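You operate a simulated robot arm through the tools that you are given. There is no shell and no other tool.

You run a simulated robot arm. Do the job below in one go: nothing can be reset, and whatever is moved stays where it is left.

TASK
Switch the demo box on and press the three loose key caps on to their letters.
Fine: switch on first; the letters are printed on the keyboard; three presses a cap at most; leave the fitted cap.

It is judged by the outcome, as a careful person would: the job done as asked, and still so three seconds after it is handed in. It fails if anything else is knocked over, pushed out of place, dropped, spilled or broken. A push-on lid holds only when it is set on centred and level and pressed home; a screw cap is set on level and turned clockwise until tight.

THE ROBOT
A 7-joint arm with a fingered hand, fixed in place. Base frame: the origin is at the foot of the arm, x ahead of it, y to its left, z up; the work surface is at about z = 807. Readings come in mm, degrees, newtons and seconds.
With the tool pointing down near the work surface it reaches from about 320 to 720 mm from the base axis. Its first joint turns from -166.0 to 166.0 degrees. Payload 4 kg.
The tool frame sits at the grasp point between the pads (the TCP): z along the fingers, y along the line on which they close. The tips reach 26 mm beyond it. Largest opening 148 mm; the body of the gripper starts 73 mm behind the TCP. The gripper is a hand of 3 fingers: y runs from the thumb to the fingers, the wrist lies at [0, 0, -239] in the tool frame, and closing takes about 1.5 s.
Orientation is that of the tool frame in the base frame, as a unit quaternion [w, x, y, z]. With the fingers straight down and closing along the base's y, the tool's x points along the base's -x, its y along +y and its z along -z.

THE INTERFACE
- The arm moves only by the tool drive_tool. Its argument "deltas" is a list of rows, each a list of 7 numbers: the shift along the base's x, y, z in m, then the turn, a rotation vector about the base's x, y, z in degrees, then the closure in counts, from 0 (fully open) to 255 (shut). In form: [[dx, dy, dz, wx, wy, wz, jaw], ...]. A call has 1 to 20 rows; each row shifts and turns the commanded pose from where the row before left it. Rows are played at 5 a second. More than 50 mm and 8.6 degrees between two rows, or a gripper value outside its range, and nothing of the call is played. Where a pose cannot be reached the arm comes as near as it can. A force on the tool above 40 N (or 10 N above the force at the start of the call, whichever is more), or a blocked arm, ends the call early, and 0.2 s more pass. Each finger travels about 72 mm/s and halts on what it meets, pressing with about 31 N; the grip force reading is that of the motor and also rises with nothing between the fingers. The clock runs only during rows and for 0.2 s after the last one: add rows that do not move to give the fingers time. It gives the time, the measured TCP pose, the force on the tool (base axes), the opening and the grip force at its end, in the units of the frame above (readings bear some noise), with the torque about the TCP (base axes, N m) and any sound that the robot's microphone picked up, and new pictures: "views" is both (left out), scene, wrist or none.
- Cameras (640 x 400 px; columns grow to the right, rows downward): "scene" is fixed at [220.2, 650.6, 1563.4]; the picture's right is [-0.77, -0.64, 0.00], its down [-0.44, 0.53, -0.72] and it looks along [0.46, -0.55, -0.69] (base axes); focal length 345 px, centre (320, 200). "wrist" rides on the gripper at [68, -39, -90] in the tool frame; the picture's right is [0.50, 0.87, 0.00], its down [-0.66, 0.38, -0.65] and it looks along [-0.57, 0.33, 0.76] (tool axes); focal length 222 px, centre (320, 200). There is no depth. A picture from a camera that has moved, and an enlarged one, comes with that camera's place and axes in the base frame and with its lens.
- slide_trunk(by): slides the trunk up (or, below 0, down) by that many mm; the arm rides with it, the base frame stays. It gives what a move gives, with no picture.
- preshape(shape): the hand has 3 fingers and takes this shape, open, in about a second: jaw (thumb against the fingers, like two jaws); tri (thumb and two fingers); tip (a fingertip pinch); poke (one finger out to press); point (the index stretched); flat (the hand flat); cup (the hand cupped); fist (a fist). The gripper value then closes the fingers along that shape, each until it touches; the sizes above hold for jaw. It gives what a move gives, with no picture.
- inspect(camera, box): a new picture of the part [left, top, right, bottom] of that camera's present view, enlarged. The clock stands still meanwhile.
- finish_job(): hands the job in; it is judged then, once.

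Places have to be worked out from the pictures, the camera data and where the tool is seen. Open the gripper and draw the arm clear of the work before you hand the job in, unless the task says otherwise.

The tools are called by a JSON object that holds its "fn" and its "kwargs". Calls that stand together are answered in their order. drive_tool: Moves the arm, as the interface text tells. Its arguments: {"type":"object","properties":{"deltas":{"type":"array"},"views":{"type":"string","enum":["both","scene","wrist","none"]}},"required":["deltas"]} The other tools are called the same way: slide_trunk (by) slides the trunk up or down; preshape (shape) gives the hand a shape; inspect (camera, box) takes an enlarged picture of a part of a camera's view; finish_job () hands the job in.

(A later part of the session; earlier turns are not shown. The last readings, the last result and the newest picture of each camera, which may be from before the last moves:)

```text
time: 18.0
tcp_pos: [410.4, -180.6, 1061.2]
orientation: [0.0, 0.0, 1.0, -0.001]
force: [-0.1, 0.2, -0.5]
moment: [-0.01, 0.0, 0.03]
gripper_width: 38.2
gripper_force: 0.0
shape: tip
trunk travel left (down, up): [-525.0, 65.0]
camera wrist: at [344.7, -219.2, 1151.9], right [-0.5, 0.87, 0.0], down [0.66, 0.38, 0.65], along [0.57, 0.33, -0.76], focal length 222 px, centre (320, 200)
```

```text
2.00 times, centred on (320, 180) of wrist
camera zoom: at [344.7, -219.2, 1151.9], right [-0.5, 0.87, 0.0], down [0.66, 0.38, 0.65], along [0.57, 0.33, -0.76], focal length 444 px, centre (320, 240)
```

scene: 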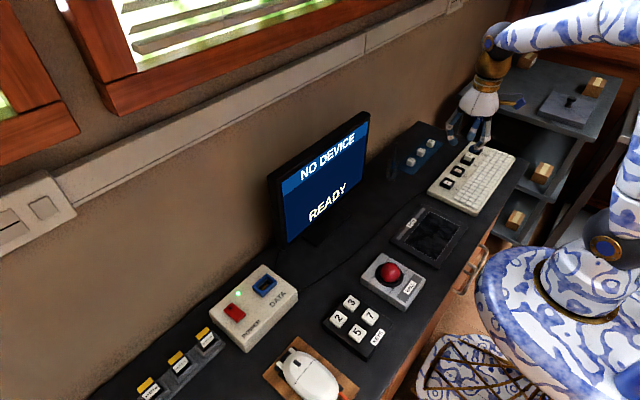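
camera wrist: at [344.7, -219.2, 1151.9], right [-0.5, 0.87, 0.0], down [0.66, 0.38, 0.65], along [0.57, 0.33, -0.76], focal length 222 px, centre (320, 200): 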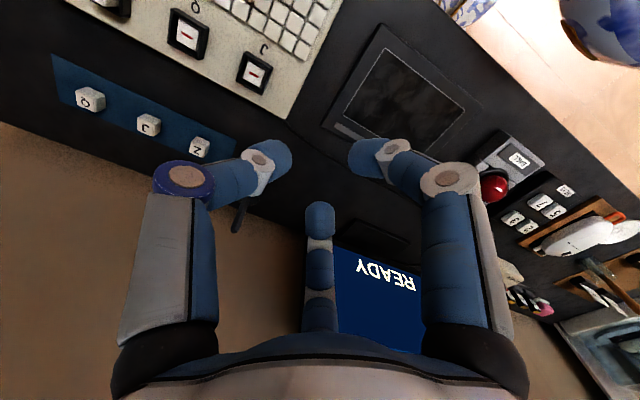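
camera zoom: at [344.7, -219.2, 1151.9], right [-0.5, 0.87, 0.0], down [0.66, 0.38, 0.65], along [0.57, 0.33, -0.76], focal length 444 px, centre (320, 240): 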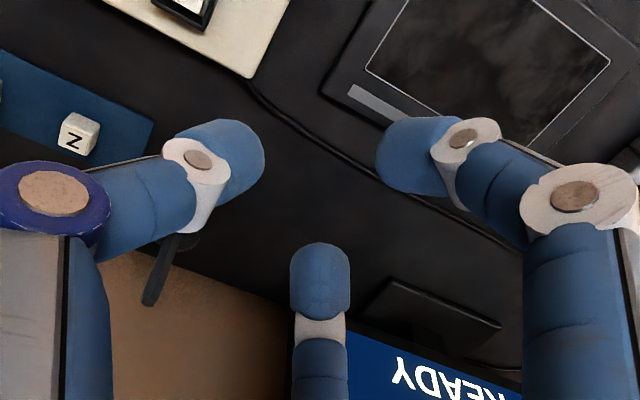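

The three fingers close evenly at 120°. I test the jaw and tri shapes the same way in the air to see which suits a 20 mm square cap best.

{"fn": "preshape", "kwargs": {"shape": "jaw"}}

{"fn": "drive_tool", "kwargs": {"deltas": [[0, 0, 0, 0, 0, 0, 190], [0, 0, 0, 0, 0, 0, 190], [0, 0, 0, 0, 0, 0, 190], [0, 0, 0, 0, 0, 0, 190], [0, 0, 0, 0, 0, 0, 190], [0, 0, 0, 0, 0, 0, 190], [0, 0, 0, 0, 0, 0, 190]]}}

{"fn": "inspect", "kwargs": {"camera": "scene", "box": [430, 60, 540, 160]}}

{"fn": "preshape", "kwargs": {"shape": "tri"}}

{"fn": "drive_tool", "kwargs": {"deltas": [[0, 0, 0, 0, 0, 0, 190], [0, 0, 0, 0, 0, 0, 190], [0, 0, 0, 0, 0, 0, 190], [0, 0, 0, 0, 0, 0, 190], [0, 0, 0, 0, 0, 0, 190], [0, 0, 0, 0, 0, 0, 190], [0, 0, 0, 0, 0, 0, 190]]}}

{"fn": "inspect", "kwargs": {"camera": "scene", "box": [430, 60, 540, 160]}}

```text
time: 18.9
tcp_pos: [411.5, -180.0, 1061.1]
orientation: [0.0, 0.0, 1.0, 0.0]
force: [0.4, 0.6, 0.2]
moment: [0.01, -0.02, -0.01]
gripper_width: 148.1
gripper_force: 0.1
shape: jaw
trunk travel left (down, up): [-525.0, 65.0]
```

```text
time: 20.5
tcp_pos: [411.8, -180.5, 1060.3]
orientation: [0.001, -0.001, 1.0, 0.0]
force: [-0.6, -0.2, 0.0]
moment: [-0.01, 0.01, -0.01]
gripper_width: 37.9
gripper_force: 0.0
shape: jaw
trunk travel left (down, up): [-525.0, 65.0]
camera wrist: at [344.7, -219.2, 1151.9], right [-0.5, 0.87, 0.0], down [0.66, 0.38, 0.65], along [0.57, 0.33, -0.76], focal length 222 px, centre (320, 200)
```

scene: 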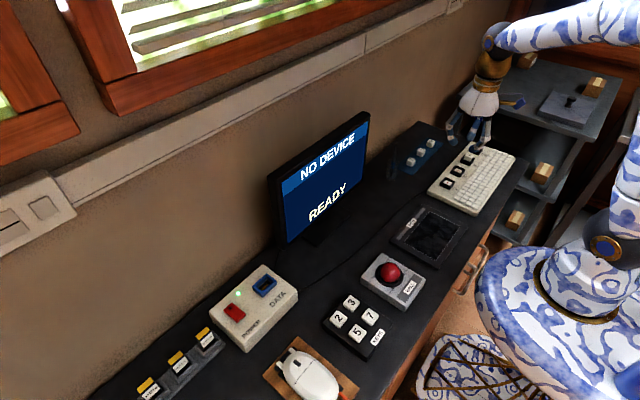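
wrist: 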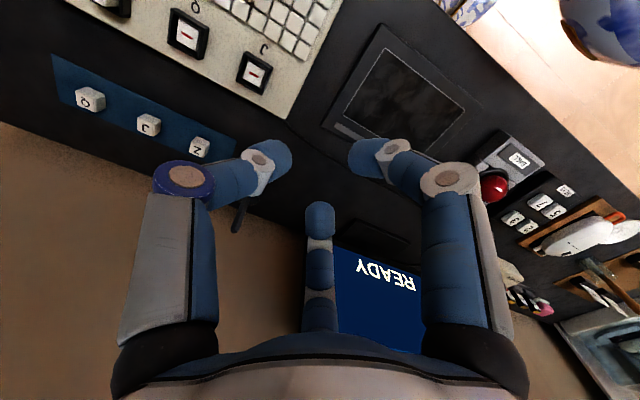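

```text
4.00 times, centred on (485, 110) of scene
camera zoom: at [220.2, 650.6, 1563.4], right [-0.77, -0.64, 0.0], down [-0.44, 0.53, -0.72], along [0.46, -0.55, -0.69], focal length 1381 px, centre (-340, 560)
```

zoom: 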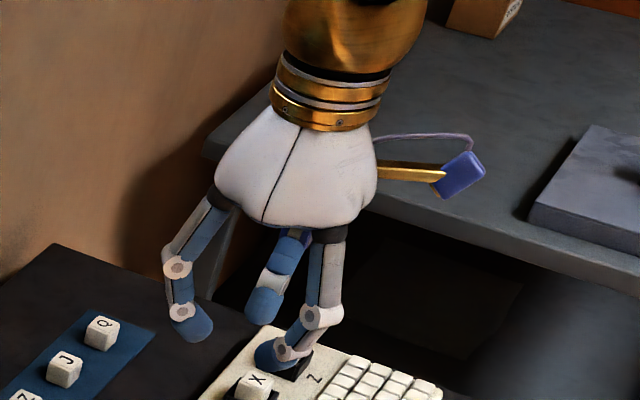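

```text
time: 21.4
tcp_pos: [410.9, -179.5, 1061.1]
orientation: [0.0, 0.0, 1.0, 0.0]
force: [-0.2, -0.6, -0.5]
moment: [-0.03, -0.02, 0.01]
gripper_width: 147.9
gripper_force: 0.1
shape: tri
trunk travel left (down, up): [-525.0, 65.0]
```

```text
time: 23.0
tcp_pos: [411.2, -180.6, 1060.5]
orientation: [0.001, 0.0, 1.0, 0.0]
force: [0.4, -0.8, 0.1]
moment: [0.0, 0.0, -0.03]
gripper_width: 38.1
gripper_force: 0.1
shape: tri
trunk travel left (down, up): [-525.0, 65.0]
camera wrist: at [344.7, -219.2, 1151.9], right [-0.5, 0.87, 0.0], down [0.66, 0.38, 0.65], along [0.57, 0.33, -0.76], focal length 222 px, centre (320, 200)
```

scene: 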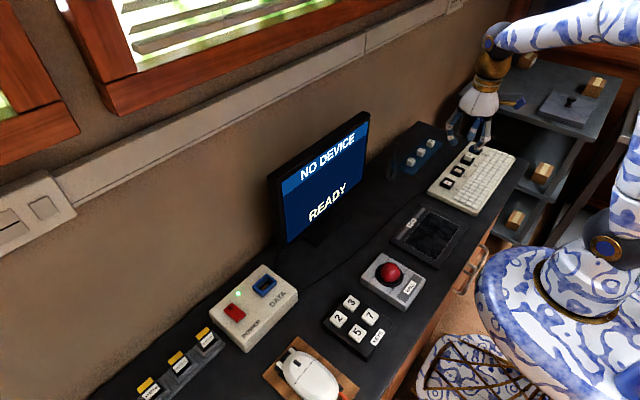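
wrist: 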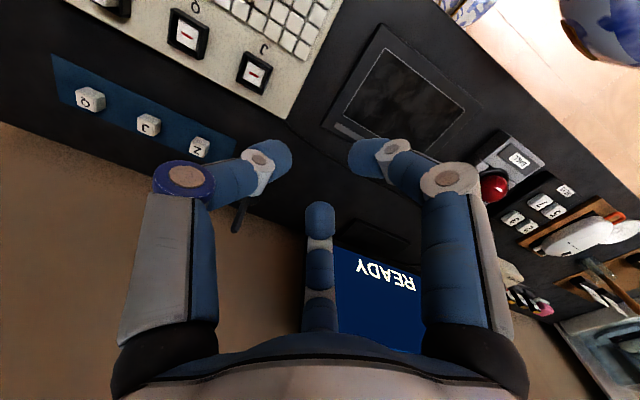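

```text
4.00 times, centred on (485, 110) of scene
camera zoom: at [220.2, 650.6, 1563.4], right [-0.77, -0.64, 0.0], down [-0.44, 0.53, -0.72], along [0.46, -0.55, -0.69], focal length 1381 px, centre (-340, 560)
```

zoom: 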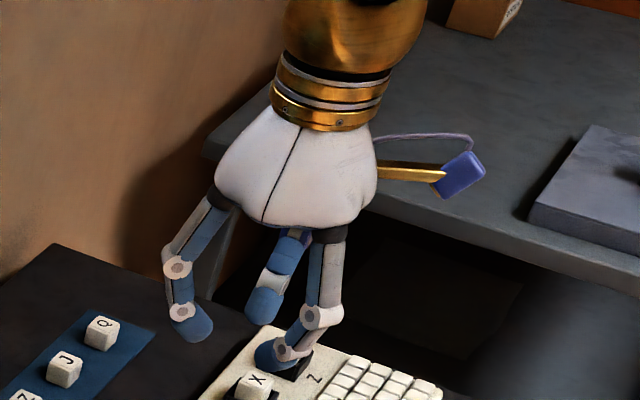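

All three shapes close the same way on this hand: thumb from −y, two fingers from +y/±x at 120°. I go and hover above the Z cap, half open, so the wrist camera (whose axis passes through the TCP) can measure it from close by.

{"fn": "drive_tool", "kwargs": {"deltas": [[0.03, -0.0207, -0.0235, 0, 0, 0, 150], [0.03, -0.0207, -0.0235, 0, 0, 0, 150], [0.03, -0.0207, -0.0235, 0, 0, 0, 150], [0.03, -0.0207, -0.0235, 0, 0, 0, 150], [0.03, -0.0207, -0.0235, 0, 0, 0, 150], [0.03, -0.0207, -0.0235, 0, 0, 0, 150], [0, 0, 0, 0, 0, 0, 150], [0, 0, 0, 0, 0, 0, 150]]}}

{"fn": "inspect", "kwargs": {"camera": "wrist", "box": [240, 80, 400, 180]}}

{"fn": "inspect", "kwargs": {"camera": "scene", "box": [370, 80, 490, 180]}}

```text
time: 24.8
tcp_pos: [595.1, -301.9, 915.8]
orientation: [-0.001, 0.0, 1.0, -0.001]
force: [-1.1, 0.2, -0.2]
moment: [-0.03, 0.01, 0.01]
gripper_width: 60.6
gripper_force: 0.1
shape: tri
trunk travel left (down, up): [-525.0, 65.0]
camera wrist: at [529.7, -341.5, 1006.5], right [-0.5, 0.87, 0.0], down [0.66, 0.38, 0.65], along [0.57, 0.33, -0.76], focal length 222 px, centre (320, 200)
```

scene: 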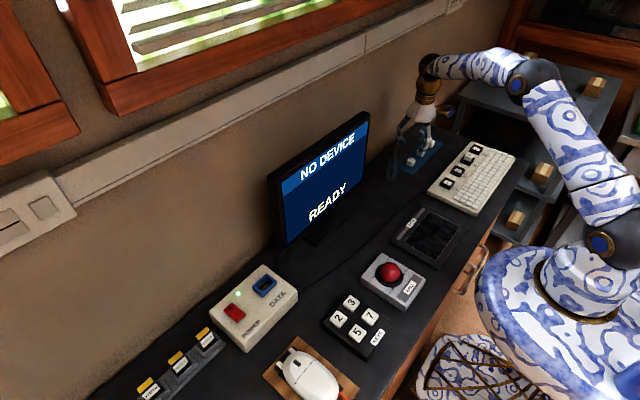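
wrist: 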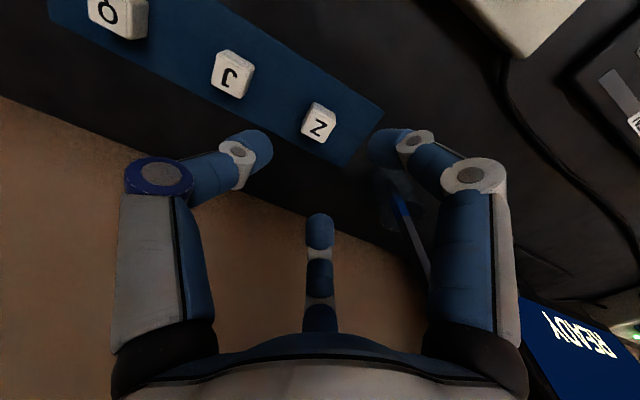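

```text
4.00 times, centred on (320, 130) of wrist
camera zoom: at [529.7, -341.5, 1006.5], right [-0.5, 0.87, 0.0], down [0.66, 0.38, 0.65], along [0.57, 0.33, -0.76], focal length 888 px, centre (320, 480)
```

zoom: 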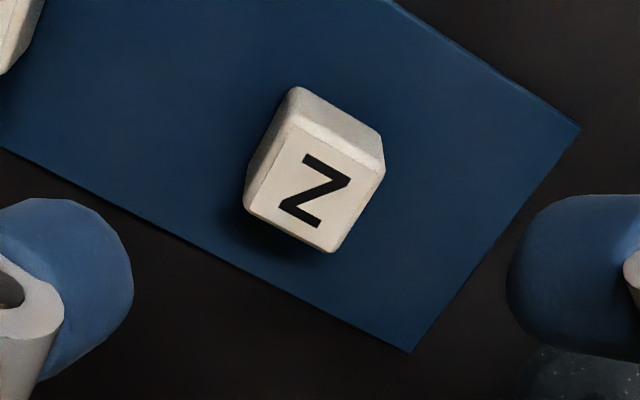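

```text
4.00 times, centred on (430, 130) of scene
camera zoom: at [220.2, 650.6, 1563.4], right [-0.77, -0.64, 0.0], down [-0.44, 0.53, -0.72], along [0.46, -0.55, -0.69], focal length 1381 px, centre (-120, 480)
```

zoom: 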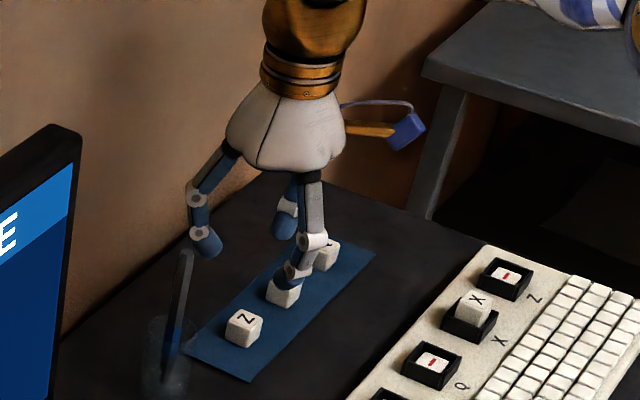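

From close by the Z cap's top centre is at about (596, -305), about 20.5 mm square, top z≈826 and bottom z≈806. Before gripping, I measure the sockets in the same way, starting with J.

{"fn": "drive_tool", "kwargs": {"deltas": [[-0.0385, 0.0108, 0.002, 0, 0, 0, 150], [-0.0385, 0.0108, 0.002, 0, 0, 0, 150], [-0.0385, 0.0108, 0, 0, 0, 0, 150], [-0.0385, 0.0108, 0, 0, 0, 0, 150], [0, 0, 0, 0, 0, 0, 150], [0, 0, 0, 0, 0, 0, 150]], "views": "wrist"}}

{"fn": "inspect", "kwargs": {"camera": "wrist", "box": [240, 80, 400, 180]}}

```text
time: 26.2
tcp_pos: [436.9, -263.2, 919.5]
orientation: [0.001, -0.001, 1.0, 0.0]
force: [-0.1, 0.5, -0.6]
moment: [-0.01, 0.06, 0.0]
gripper_width: 60.8
gripper_force: 0.1
shape: tri
trunk travel left (down, up): [-525.0, 65.0]
camera wrist: at [371.4, -302.2, 1011.7], right [-0.5, 0.87, 0.0], down [0.66, 0.38, 0.65], along [0.57, 0.33, -0.76], focal length 222 px, centre (320, 200)
```

wrist: 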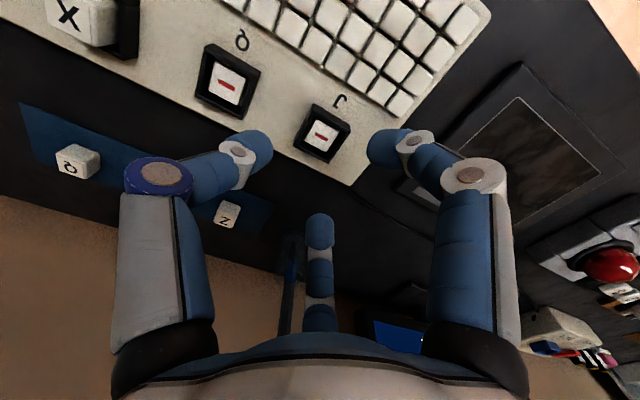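

```text
4.00 times, centred on (320, 130) of wrist
camera zoom: at [371.4, -302.2, 1011.7], right [-0.5, 0.87, 0.0], down [0.66, 0.38, 0.65], along [0.57, 0.33, -0.76], focal length 888 px, centre (320, 480)
```

zoom: 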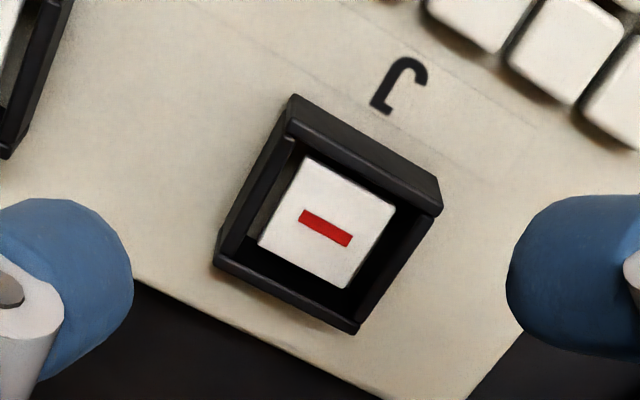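

J's post centre projects to about (442, -260). I shift along the row to see Q, then X and Z.

{"fn": "drive_tool", "kwargs": {"deltas": [[0.002, -0.04, 0, 0, 0, 0, 150], [0.002, -0.04, 0, 0, 0, 0, 150], [0, 0, 0, 0, 0, 0, 150], [0, 0, 0, 0, 0, 0, 150]], "views": "wrist"}}

{"fn": "inspect", "kwargs": {"camera": "wrist", "box": [240, 80, 400, 180]}}

{"fn": "drive_tool", "kwargs": {"deltas": [[0, -0.04, 0, 0, 0, 0, 150], [0, -0.04, 0, 0, 0, 0, 150], [0, 0, 0, 0, 0, 0, 150], [0, 0, 0, 0, 0, 0, 150]], "views": "wrist"}}

{"fn": "inspect", "kwargs": {"camera": "wrist", "box": [240, 80, 400, 180]}}

{"fn": "drive_tool", "kwargs": {"deltas": [[0, -0.04, 0, 0, 0, 0, 150], [0, -0.04, 0, 0, 0, 0, 150], [0, 0, 0, 0, 0, 0, 150], [0, 0, 0, 0, 0, 0, 150]], "views": "both"}}

{"fn": "inspect", "kwargs": {"camera": "wrist", "box": [240, 80, 400, 180]}}

```text
time: 27.2
tcp_pos: [442.8, -339.1, 921.6]
orientation: [0.0, -0.001, 1.0, 0.001]
force: [-0.7, -0.4, -0.9]
moment: [0.0, 0.0, -0.02]
gripper_width: 60.6
gripper_force: 0.0
shape: tri
trunk travel left (down, up): [-525.0, 65.0]
camera wrist: at [375.3, -378.4, 1013.9], right [-0.5, 0.87, 0.0], down [0.66, 0.38, 0.65], along [0.57, 0.33, -0.76], focal length 222 px, centre (320, 200)
```

wrist: 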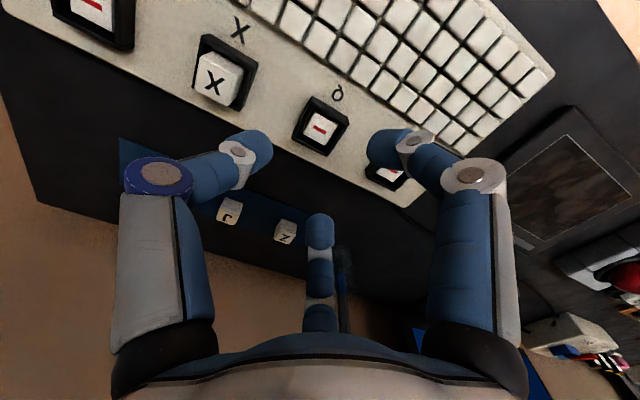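

```text
4.00 times, centred on (320, 130) of wrist
camera zoom: at [375.3, -378.4, 1013.9], right [-0.5, 0.87, 0.0], down [0.66, 0.38, 0.65], along [0.57, 0.33, -0.76], focal length 888 px, centre (320, 480)
```

zoom: 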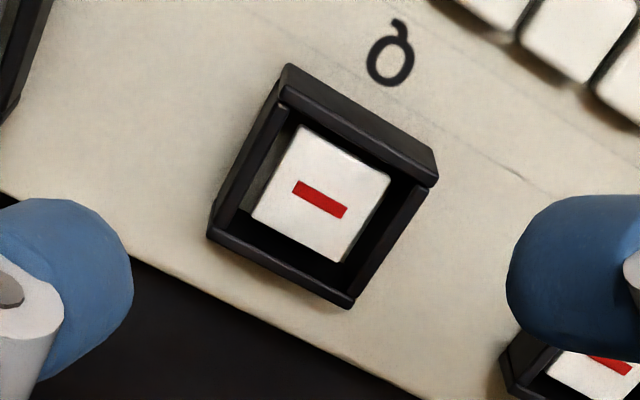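

```text
time: 28.2
tcp_pos: [446.4, -417.3, 924.9]
orientation: [0.0, 0.0, 1.0, 0.0]
force: [-0.7, -0.6, -1.4]
moment: [0.0, 0.03, -0.02]
gripper_width: 60.9
gripper_force: 0.0
shape: tri
trunk travel left (down, up): [-525.0, 65.0]
camera wrist: at [379.4, -457.0, 1014.9], right [-0.5, 0.87, 0.0], down [0.66, 0.38, 0.65], along [0.57, 0.33, -0.76], focal length 222 px, centre (320, 200)
```

wrist: 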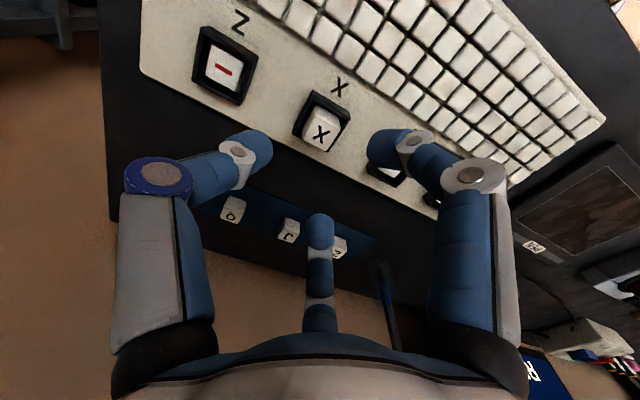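

```text
4.00 times, centred on (320, 130) of wrist
camera zoom: at [379.4, -457.0, 1014.9], right [-0.5, 0.87, 0.0], down [0.66, 0.38, 0.65], along [0.57, 0.33, -0.76], focal length 888 px, centre (320, 480)
```

zoom: 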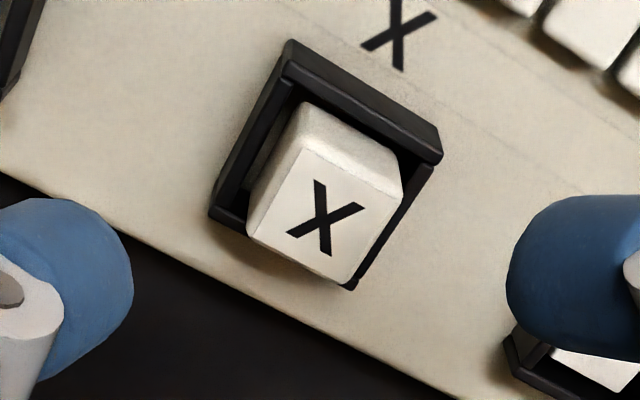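

```text
time: 29.2
tcp_pos: [443.2, -501.0, 919.7]
orientation: [0.0, 0.0, 1.0, 0.001]
force: [0.6, 1.2, 0.4]
moment: [0.01, 0.03, -0.02]
gripper_width: 60.8
gripper_force: 0.1
shape: tri
trunk travel left (down, up): [-525.0, 65.0]
camera wrist: at [377.3, -539.7, 1012.3], right [-0.5, 0.87, 0.0], down [0.66, 0.38, 0.65], along [0.57, 0.33, -0.76], focal length 222 px, centre (320, 200)
```

scene: 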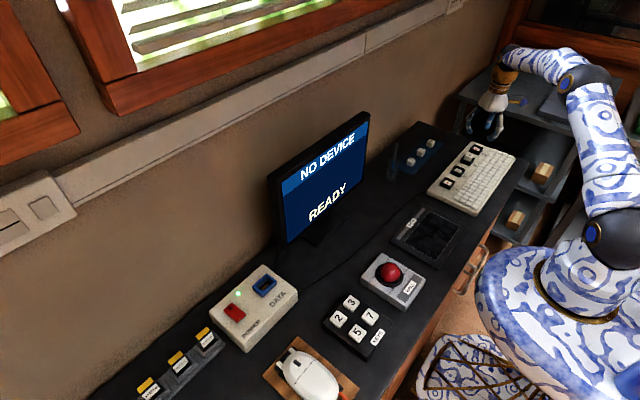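
wrist: 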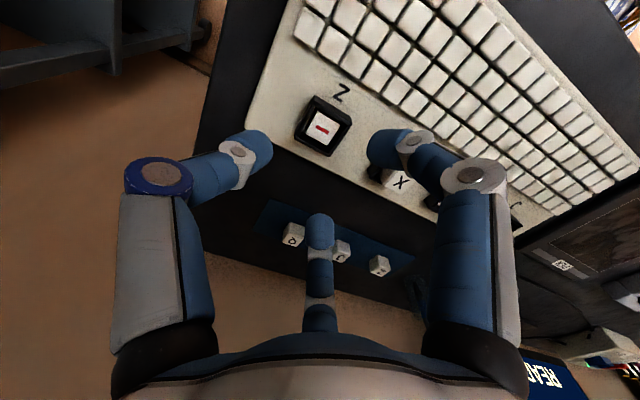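

```text
4.00 times, centred on (320, 130) of wrist
camera zoom: at [377.3, -539.7, 1012.3], right [-0.5, 0.87, 0.0], down [0.66, 0.38, 0.65], along [0.57, 0.33, -0.76], focal length 888 px, centre (320, 480)
```

zoom: 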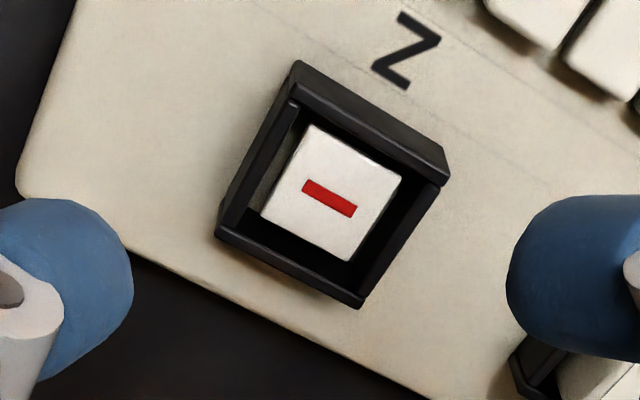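

Sockets measure J (442.5, -260), Q (442.2, -340), Z (442.5, -499.6) with post tops z≈835, and the fitted X cap's top is z≈854. I return above the Z cap, let the arm settle, and check alignment before going down.

{"fn": "drive_tool", "kwargs": {"deltas": [[0.0255, 0.0327, 0, 0, 0, 0, 165], [0.0255, 0.0327, 0, 0, 0, 0, 165], [0.0255, 0.0327, 0, 0, 0, 0, 165], [0.0255, 0.0327, 0, 0, 0, 0, 165], [0.0255, 0.0327, 0, 0, 0, 0, 165], [0.0255, 0.0327, 0, 0, 0, 0, 165], [0, 0, -0.02, 0, 0, 0, 165], [0, 0, 0, 0, 0, 0, 165], [0, 0, 0, 0, 0, 0, 165], [0, 0, 0, 0, 0, 0, 165]], "views": "wrist"}}

{"fn": "inspect", "kwargs": {"camera": "wrist", "box": [240, 90, 400, 190]}}

```text
time: 31.4
tcp_pos: [592.8, -310.5, 901.0]
orientation: [0.0, 0.0, 1.0, 0.0]
force: [-0.1, -0.3, -0.3]
moment: [0.0, 0.03, -0.01]
gripper_width: 52.6
gripper_force: 0.0
shape: tri
trunk travel left (down, up): [-525.0, 65.0]
camera wrist: at [526.6, -348.4, 992.2], right [-0.5, 0.87, 0.0], down [0.66, 0.38, 0.65], along [0.57, 0.33, -0.76], focal length 222 px, centre (320, 200)
```

wrist: 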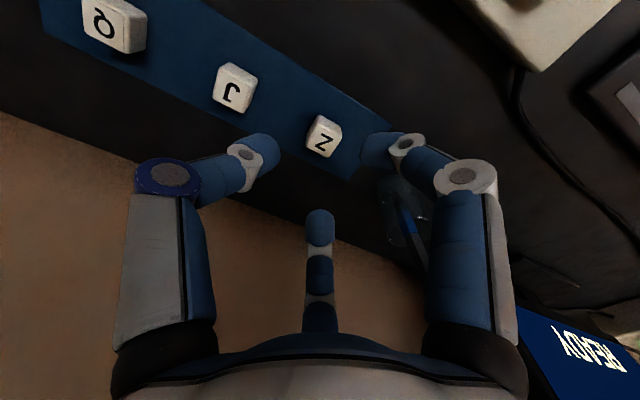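

```text
4.00 times, centred on (320, 140) of wrist
camera zoom: at [526.6, -348.4, 992.2], right [-0.5, 0.87, 0.0], down [0.66, 0.38, 0.65], along [0.57, 0.33, -0.76], focal length 888 px, centre (320, 440)
```

zoom: 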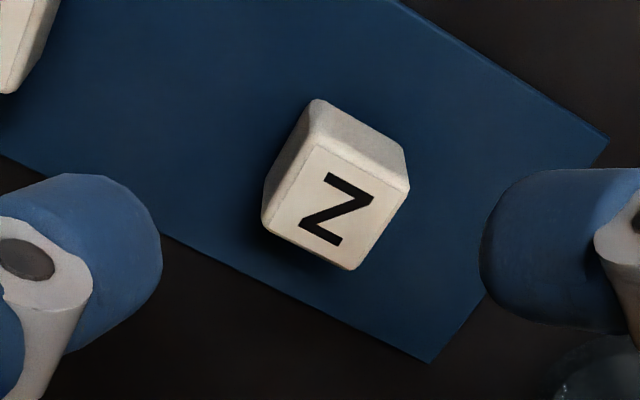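

The cap sits (+1.5, +3.8) mm from the hand's axis; to have thumb and fingers touch together I also shift the hand 2 mm in +y. I lower most of the way, let it settle and look.

{"fn": "drive_tool", "kwargs": {"deltas": [[0.0015, 0.006, -0.01, 0, 0, 0, 165], [0, 0, -0.015, 0, 0, 0, 165], [0, 0, -0.015, 0, 0, 0, 165], [0, 0, 0, 0, 0, 0, 165], [0, 0, 0, 0, 0, 0, 165], [0, 0, 0, 0, 0, 0, 165], [0, 0, 0, 0, 0, 0, 165]]}}

{"fn": "inspect", "kwargs": {"camera": "wrist", "box": [240, 110, 400, 210]}}

{"fn": "inspect", "kwargs": {"camera": "scene", "box": [380, 110, 460, 180]}}

```text
time: 33.0
tcp_pos: [595.3, -299.3, 862.2]
orientation: [0.0, 0.0, 1.0, 0.0]
force: [0.4, -0.1, -0.5]
moment: [0.0, -0.01, -0.01]
gripper_width: 52.6
gripper_force: 0.0
shape: tri
trunk travel left (down, up): [-525.0, 65.0]
camera wrist: at [529.4, -338.3, 953.3], right [-0.5, 0.87, 0.0], down [0.66, 0.38, 0.65], along [0.57, 0.33, -0.76], focal length 222 px, centre (320, 200)
```

scene: 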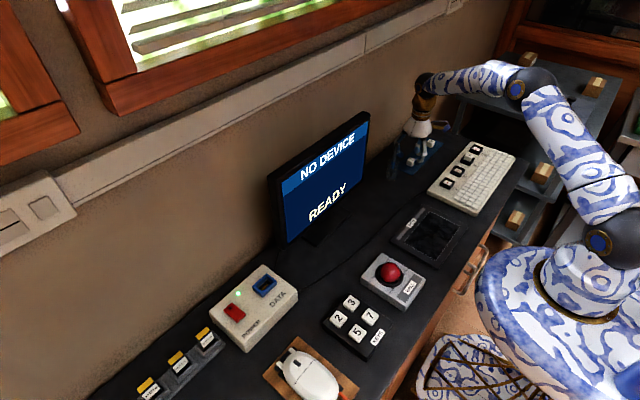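
wrist: 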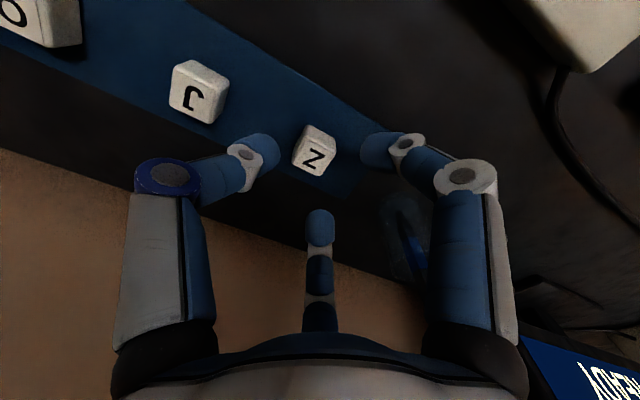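

```text
4.00 times, centred on (320, 160) of wrist
camera zoom: at [529.4, -338.3, 953.3], right [-0.5, 0.87, 0.0], down [0.66, 0.38, 0.65], along [0.57, 0.33, -0.76], focal length 888 px, centre (320, 360)
```

zoom: 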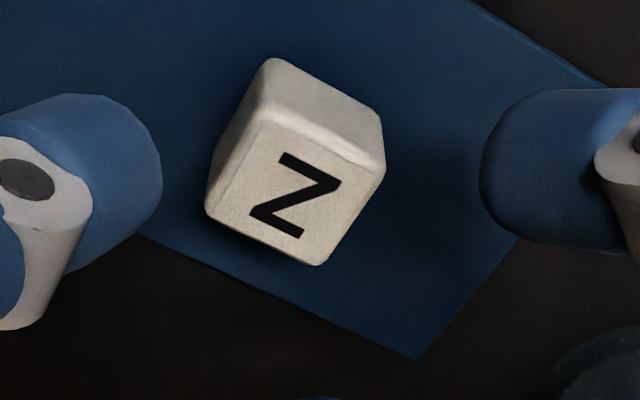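

```text
5.71 times, centred on (420, 145) of scene
camera zoom: at [220.2, 650.6, 1563.4], right [-0.77, -0.64, 0.0], down [-0.44, 0.53, -0.72], along [0.46, -0.55, -0.69], focal length 1973 px, centre (-251, 514)
```

zoom: 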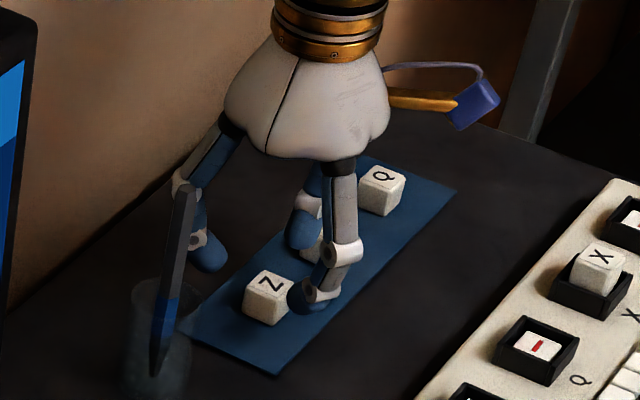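

The arm overshot by some millimetres while settling; the cap now lies (-2, -6) mm from the hand axis. I correct by (-2, -4) mm and give it more time to settle.

{"fn": "drive_tool", "kwargs": {"deltas": [[-0.002, -0.004, 0, 0, 0, 0, 165], [0, 0, 0, 0, 0, 0, 165], [0, 0, 0, 0, 0, 0, 165], [0, 0, 0, 0, 0, 0, 165], [0, 0, 0, 0, 0, 0, 165], [0, 0, 0, 0, 0, 0, 165]], "views": "none"}}

{"fn": "inspect", "kwargs": {"camera": "wrist", "box": [240, 110, 400, 210]}}

{"fn": "drive_tool", "kwargs": {"deltas": [[0, 0, 0, 0, 0, 0, 165], [0, 0, 0, 0, 0, 0, 165], [0, 0, 0, 0, 0, 0, 165], [0, 0, 0, 0, 0, 0, 165]], "views": "none"}}

{"fn": "inspect", "kwargs": {"camera": "wrist", "box": [240, 110, 400, 210]}}

```text
time: 34.4
tcp_pos: [592.9, -301.9, 861.4]
orientation: [0.0, 0.0, 1.0, 0.0]
force: [0.7, -0.4, 0.3]
moment: [-0.02, 0.02, 0.01]
gripper_width: 52.7
gripper_force: 0.0
shape: tri
trunk travel left (down, up): [-525.0, 65.0]
```

```text
4.00 times, centred on (320, 160) of wrist
camera zoom: at [526.7, -341.5, 952.7], right [-0.5, 0.87, 0.0], down [0.66, 0.38, 0.65], along [0.57, 0.33, -0.76], focal length 888 px, centre (320, 360)
```

zoom: 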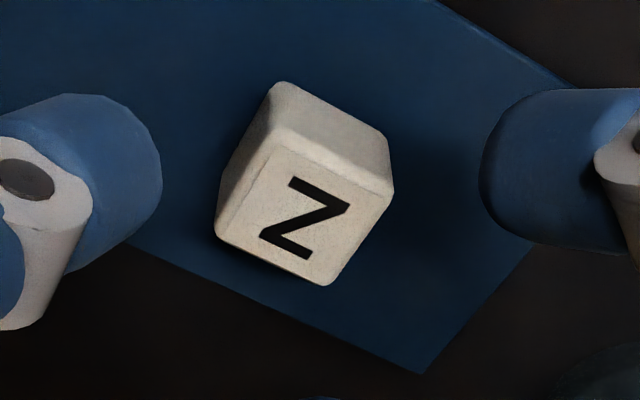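

```text
time: 35.4
tcp_pos: [594.0, -301.7, 861.9]
orientation: [0.0, 0.001, 1.0, 0.0]
force: [0.7, 0.4, -1.4]
moment: [0.0, 0.0, -0.02]
gripper_width: 52.8
gripper_force: 0.0
shape: tri
trunk travel left (down, up): [-525.0, 65.0]
```

```text
4.00 times, centred on (320, 160) of wrist
camera zoom: at [526.7, -341.5, 952.7], right [-0.5, 0.87, 0.0], down [0.66, 0.38, 0.65], along [0.57, 0.33, -0.76], focal length 888 px, centre (320, 360)
```

zoom: 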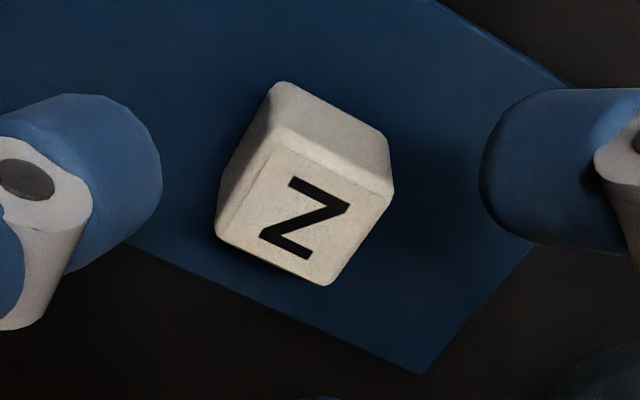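

The pose is settled and the cap is at (+0.7, -3) mm from the axis, close to the wanted (0, -2). I trim that, lower to grip the upper part of the cap, and close.

{"fn": "drive_tool", "kwargs": {"deltas": [[0.0007, -0.0008, -0.005, 0, 0, 0, 165], [0, 0, -0.007, 0, 0, 0, 165], [0, 0, -0.0075, 0, 0, 0, 165], [0, 0, 0, 0, 0, 0, 165], [0, 0, 0, 0, 0, 0, 165], [0, 0, 0, 0, 0, 0, 165], [0, 0, 0, 0, 0, 0, 165]]}}

{"fn": "inspect", "kwargs": {"camera": "wrist", "box": [240, 110, 400, 210]}}

{"fn": "inspect", "kwargs": {"camera": "scene", "box": [390, 135, 440, 175]}}

```text
time: 37.0
tcp_pos: [596.0, -304.1, 842.2]
orientation: [0.001, 0.0, 1.0, -0.001]
force: [0.6, -0.7, -0.2]
moment: [0.01, -0.01, 0.02]
gripper_width: 52.5
gripper_force: 0.1
shape: tri
trunk travel left (down, up): [-525.0, 65.0]
camera wrist: at [529.4, -343.1, 933.8], right [-0.5, 0.87, 0.0], down [0.66, 0.38, 0.65], along [0.57, 0.33, -0.76], focal length 222 px, centre (320, 200)
```

scene: 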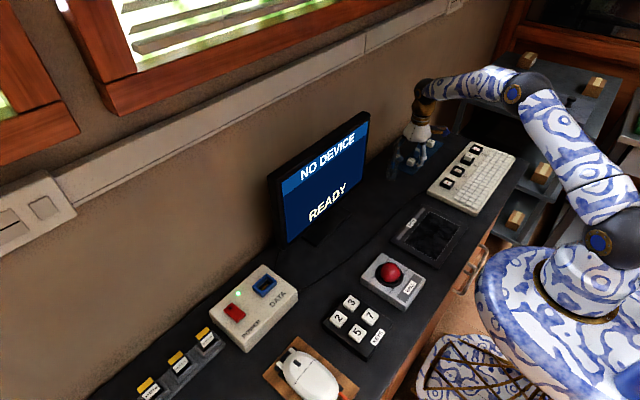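
wrist: 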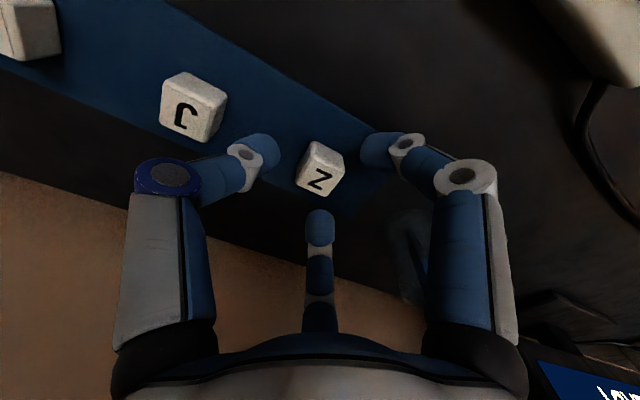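

```text
4.00 times, centred on (320, 160) of wrist
camera zoom: at [529.4, -343.1, 933.8], right [-0.5, 0.87, 0.0], down [0.66, 0.38, 0.65], along [0.57, 0.33, -0.76], focal length 888 px, centre (320, 360)
```

zoom: 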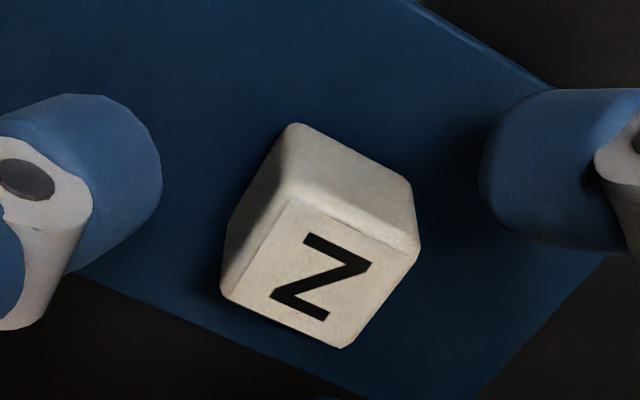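

```text
10.00 times, centred on (415, 155) of scene
camera zoom: at [220.2, 650.6, 1563.4], right [-0.77, -0.64, 0.0], down [-0.44, 0.53, -0.72], along [0.46, -0.55, -0.69], focal length 3453 px, centre (-630, 650)
```

zoom: 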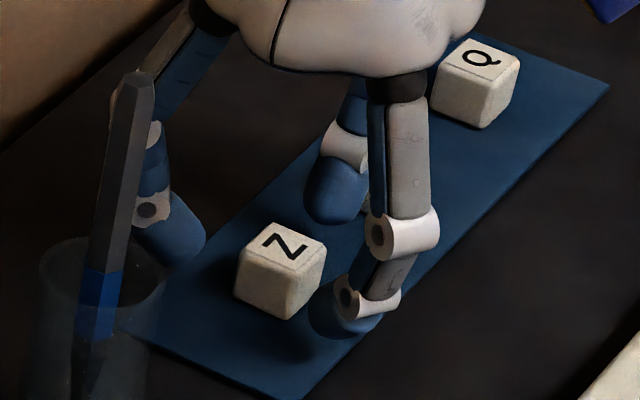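

After lowering, the cap is (-2.4, -1.9) mm from the axis, so I nudge the hand -2.4 mm in x and check the camera pose again.

{"fn": "drive_tool", "kwargs": {"deltas": [[-0.0024, 0, 0, 0, 0, 0, 165], [0, 0, 0, 0, 0, 0, 165], [0, 0, 0, 0, 0, 0, 165], [0, 0, 0, 0, 0, 0, 165], [0, 0, 0, 0, 0, 0, 165]], "views": "none"}}

{"fn": "inspect", "kwargs": {"camera": "wrist", "box": [240, 110, 400, 210]}}

```text
time: 38.2
tcp_pos: [593.5, -302.6, 842.2]
orientation: [0.0, -0.001, 1.0, 0.0]
force: [0.1, 0.3, 0.2]
moment: [-0.02, 0.02, 0.0]
gripper_width: 52.6
gripper_force: 0.1
shape: tri
trunk travel left (down, up): [-525.0, 65.0]
```

```text
4.00 times, centred on (320, 160) of wrist
camera zoom: at [527.4, -342.7, 933.6], right [-0.5, 0.87, 0.0], down [0.66, 0.38, 0.65], along [0.57, 0.33, -0.76], focal length 888 px, centre (320, 360)
```

zoom: 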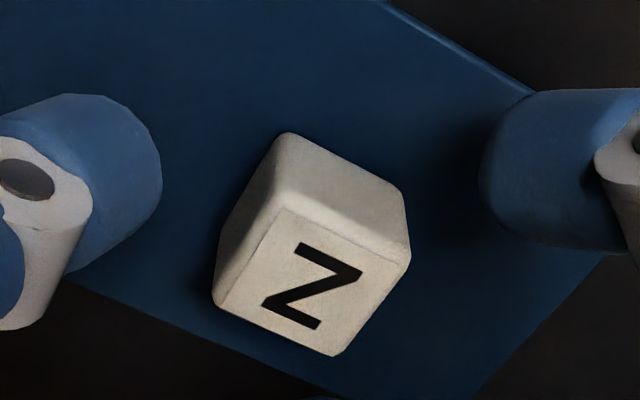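

The cap is now at (-0.4, -1.9) mm, as wanted. I close the fingers on it.

{"fn": "drive_tool", "kwargs": {"deltas": [[0, 0, 0, 0, 0, 0, 195], [0, 0, 0, 0, 0, 0, 205], [0, 0, 0, 0, 0, 0, 215], [0, 0, 0, 0, 0, 0, 225], [0, 0, 0, 0, 0, 0, 235], [0, 0, 0, 0, 0, 0, 255], [0, 0, 0, 0, 0, 0, 255], [0, 0, 0, 0, 0, 0, 255], [0, 0, 0, 0, 0, 0, 255]]}}

{"fn": "inspect", "kwargs": {"camera": "wrist", "box": [240, 110, 400, 210]}}

{"fn": "inspect", "kwargs": {"camera": "scene", "box": [390, 135, 440, 175]}}

```text
time: 40.2
tcp_pos: [593.1, -303.8, 842.5]
orientation: [0.0, 0.0, 1.0, 0.0]
force: [-0.2, 0.8, -0.3]
moment: [-0.02, 0.02, 0.0]
gripper_width: 21.5
gripper_force: 31.3
shape: tri
trunk travel left (down, up): [-525.0, 65.0]
camera wrist: at [527.4, -342.7, 933.6], right [-0.5, 0.87, 0.0], down [0.66, 0.38, 0.65], along [0.57, 0.33, -0.76], focal length 222 px, centre (320, 200)
```

scene: 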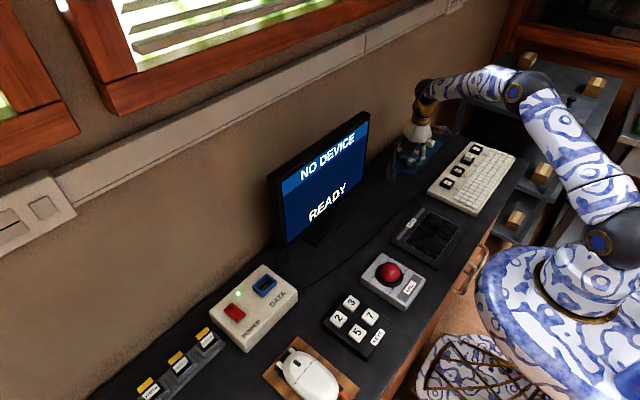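
wrist: 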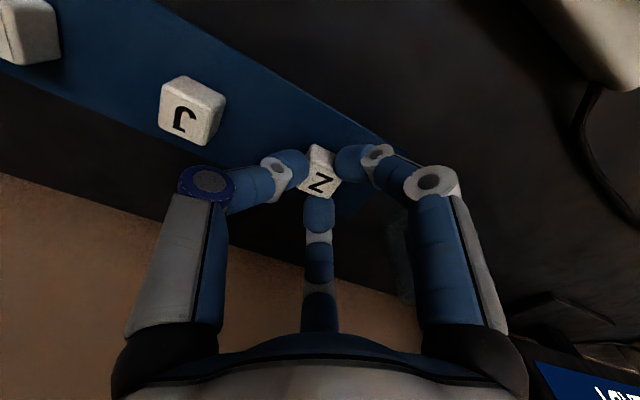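

```text
4.00 times, centred on (320, 160) of wrist
camera zoom: at [527.4, -342.7, 933.6], right [-0.5, 0.87, 0.0], down [0.66, 0.38, 0.65], along [0.57, 0.33, -0.76], focal length 888 px, centre (320, 360)
```

zoom: 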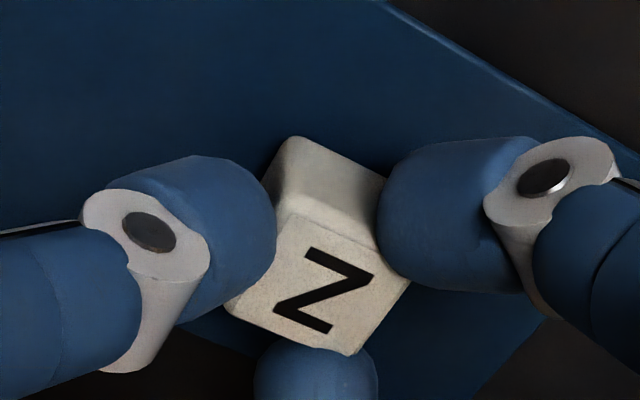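

```text
10.00 times, centred on (415, 155) of scene
camera zoom: at [220.2, 650.6, 1563.4], right [-0.77, -0.64, 0.0], down [-0.44, 0.53, -0.72], along [0.46, -0.55, -0.69], focal length 3453 px, centre (-630, 650)
```

zoom: 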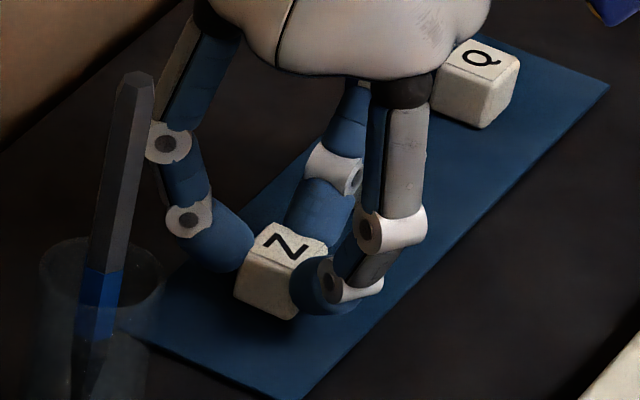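

The cap is held (width 21.5 mm, 31 N) and still level. I lift it slowly and check the grip.

{"fn": "drive_tool", "kwargs": {"deltas": [[0, 0, 0.005, 0, 0, 0, 255], [0, 0, 0.01, 0, 0, 0, 255], [0, 0, 0.02, 0, 0, 0, 255], [0, 0, 0.03, 0, 0, 0, 255], [0, 0, 0.02, 0, 0, 0, 255], [0, 0, 0, 0, 0, 0, 255], [0, 0, 0, 0, 0, 0, 255], [0, 0, 0, 0, 0, 0, 255]]}}

{"fn": "inspect", "kwargs": {"camera": "wrist", "box": [240, 110, 400, 210]}}

{"fn": "inspect", "kwargs": {"camera": "scene", "box": [380, 100, 450, 160]}}

```text
time: 42.0
tcp_pos: [595.3, -303.3, 927.6]
orientation: [0.0, 0.0, 1.0, 0.001]
force: [-0.1, 1.2, -0.1]
moment: [0.0, 0.02, 0.04]
gripper_width: 21.4
gripper_force: 31.3
shape: tri
trunk travel left (down, up): [-525.0, 65.0]
camera wrist: at [528.6, -342.2, 1018.6], right [-0.5, 0.87, 0.0], down [0.66, 0.38, 0.65], along [0.57, 0.33, -0.76], focal length 222 px, centre (320, 200)
```

scene: 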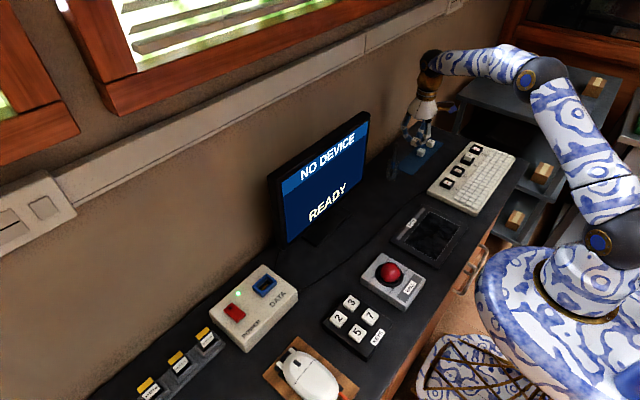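
wrist: 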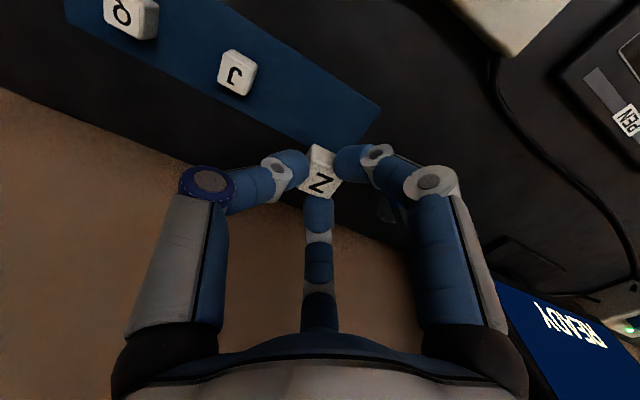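

```text
4.00 times, centred on (320, 160) of wrist
camera zoom: at [528.6, -342.2, 1018.6], right [-0.5, 0.87, 0.0], down [0.66, 0.38, 0.65], along [0.57, 0.33, -0.76], focal length 888 px, centre (320, 360)
```

zoom: 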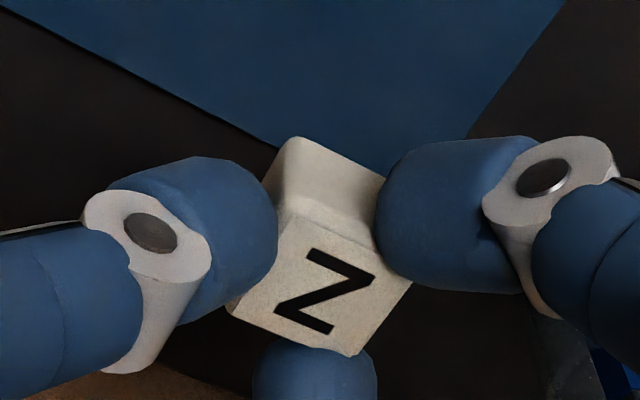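

```text
6.67 times, centred on (415, 130) of scene
camera zoom: at [220.2, 650.6, 1563.4], right [-0.77, -0.64, 0.0], down [-0.44, 0.53, -0.72], along [0.46, -0.55, -0.69], focal length 2302 px, centre (-313, 667)
```

zoom: 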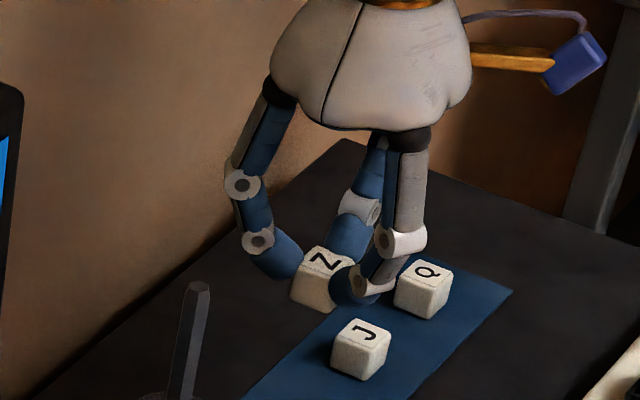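

The Z cap is held centred and unrotated (its top centre is 68.5, 39.8 mm from the camera, 107.6 below). I carry it level to above the Z socket.

{"fn": "drive_tool", "kwargs": {"deltas": [[-0.0258, -0.0329, 0, 0, 0, 0, 255], [-0.0258, -0.0329, 0, 0, 0, 0, 255], [-0.0258, -0.0329, 0, 0, 0, 0, 255], [-0.0258, -0.0329, 0, 0, 0, 0, 255], [-0.0258, -0.0329, 0, 0, 0, 0, 255], [-0.0257, -0.0327, 0, 0, 0, 0, 255], [0, 0, 0, 0, 0, 0, 255], [0, 0, 0, 0, 0, 0, 255], [0, 0, 0, 0, 0, 0, 255], [0, 0, 0, 0, 0, 0, 255], [0, 0, 0, 0, 0, 0, 255]]}}

{"fn": "inspect", "kwargs": {"camera": "wrist", "box": [240, 90, 400, 190]}}

{"fn": "inspect", "kwargs": {"camera": "scene", "box": [440, 110, 510, 170]}}

```text
time: 44.4
tcp_pos: [438.8, -501.3, 924.5]
orientation: [0.001, 0.0, 1.0, 0.0]
force: [-0.2, -0.5, -0.4]
moment: [0.02, 0.03, 0.03]
gripper_width: 21.2
gripper_force: 31.3
shape: tri
trunk travel left (down, up): [-525.0, 65.0]
camera wrist: at [372.4, -539.9, 1016.6], right [-0.5, 0.87, 0.0], down [0.66, 0.38, 0.65], along [0.57, 0.33, -0.76], focal length 222 px, centre (320, 200)
```

scene: 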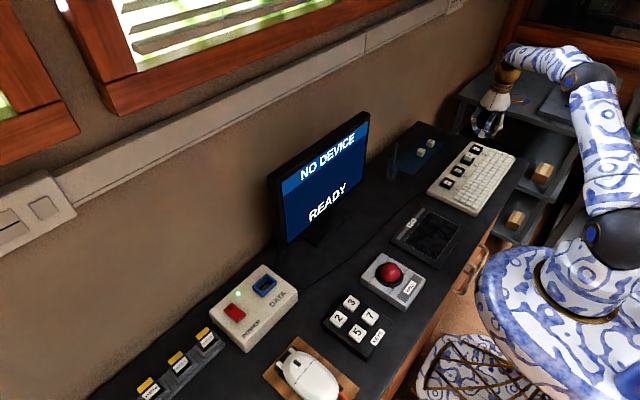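
wrist: 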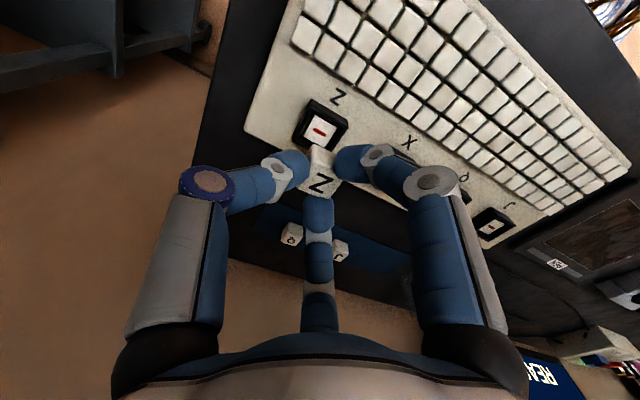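

```text
4.00 times, centred on (320, 140) of wrist
camera zoom: at [372.4, -539.9, 1016.6], right [-0.5, 0.87, 0.0], down [0.66, 0.38, 0.65], along [0.57, 0.33, -0.76], focal length 888 px, centre (320, 440)
```

zoom: 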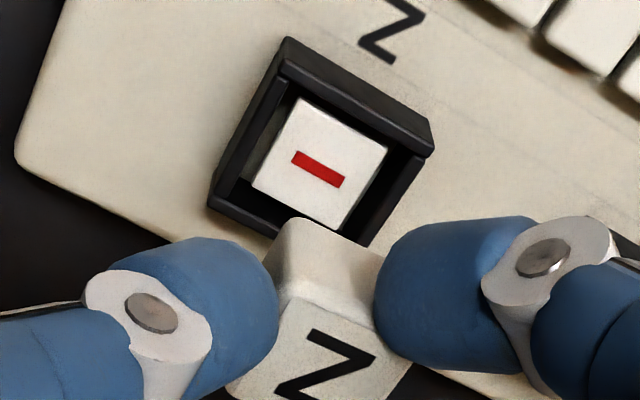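

```text
6.67 times, centred on (475, 140) of scene
camera zoom: at [220.2, 650.6, 1563.4], right [-0.77, -0.64, 0.0], down [-0.44, 0.53, -0.72], along [0.46, -0.55, -0.69], focal length 2302 px, centre (-713, 600)
```

zoom: 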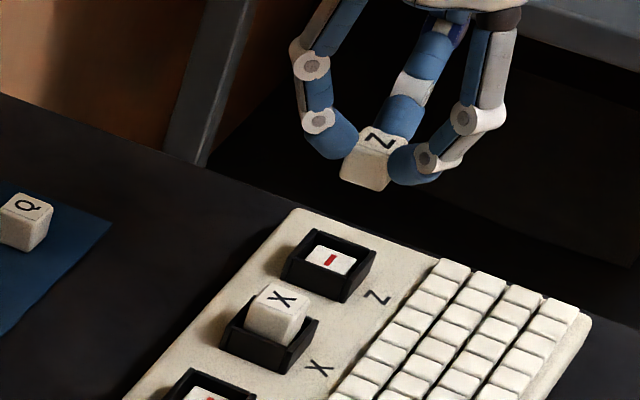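

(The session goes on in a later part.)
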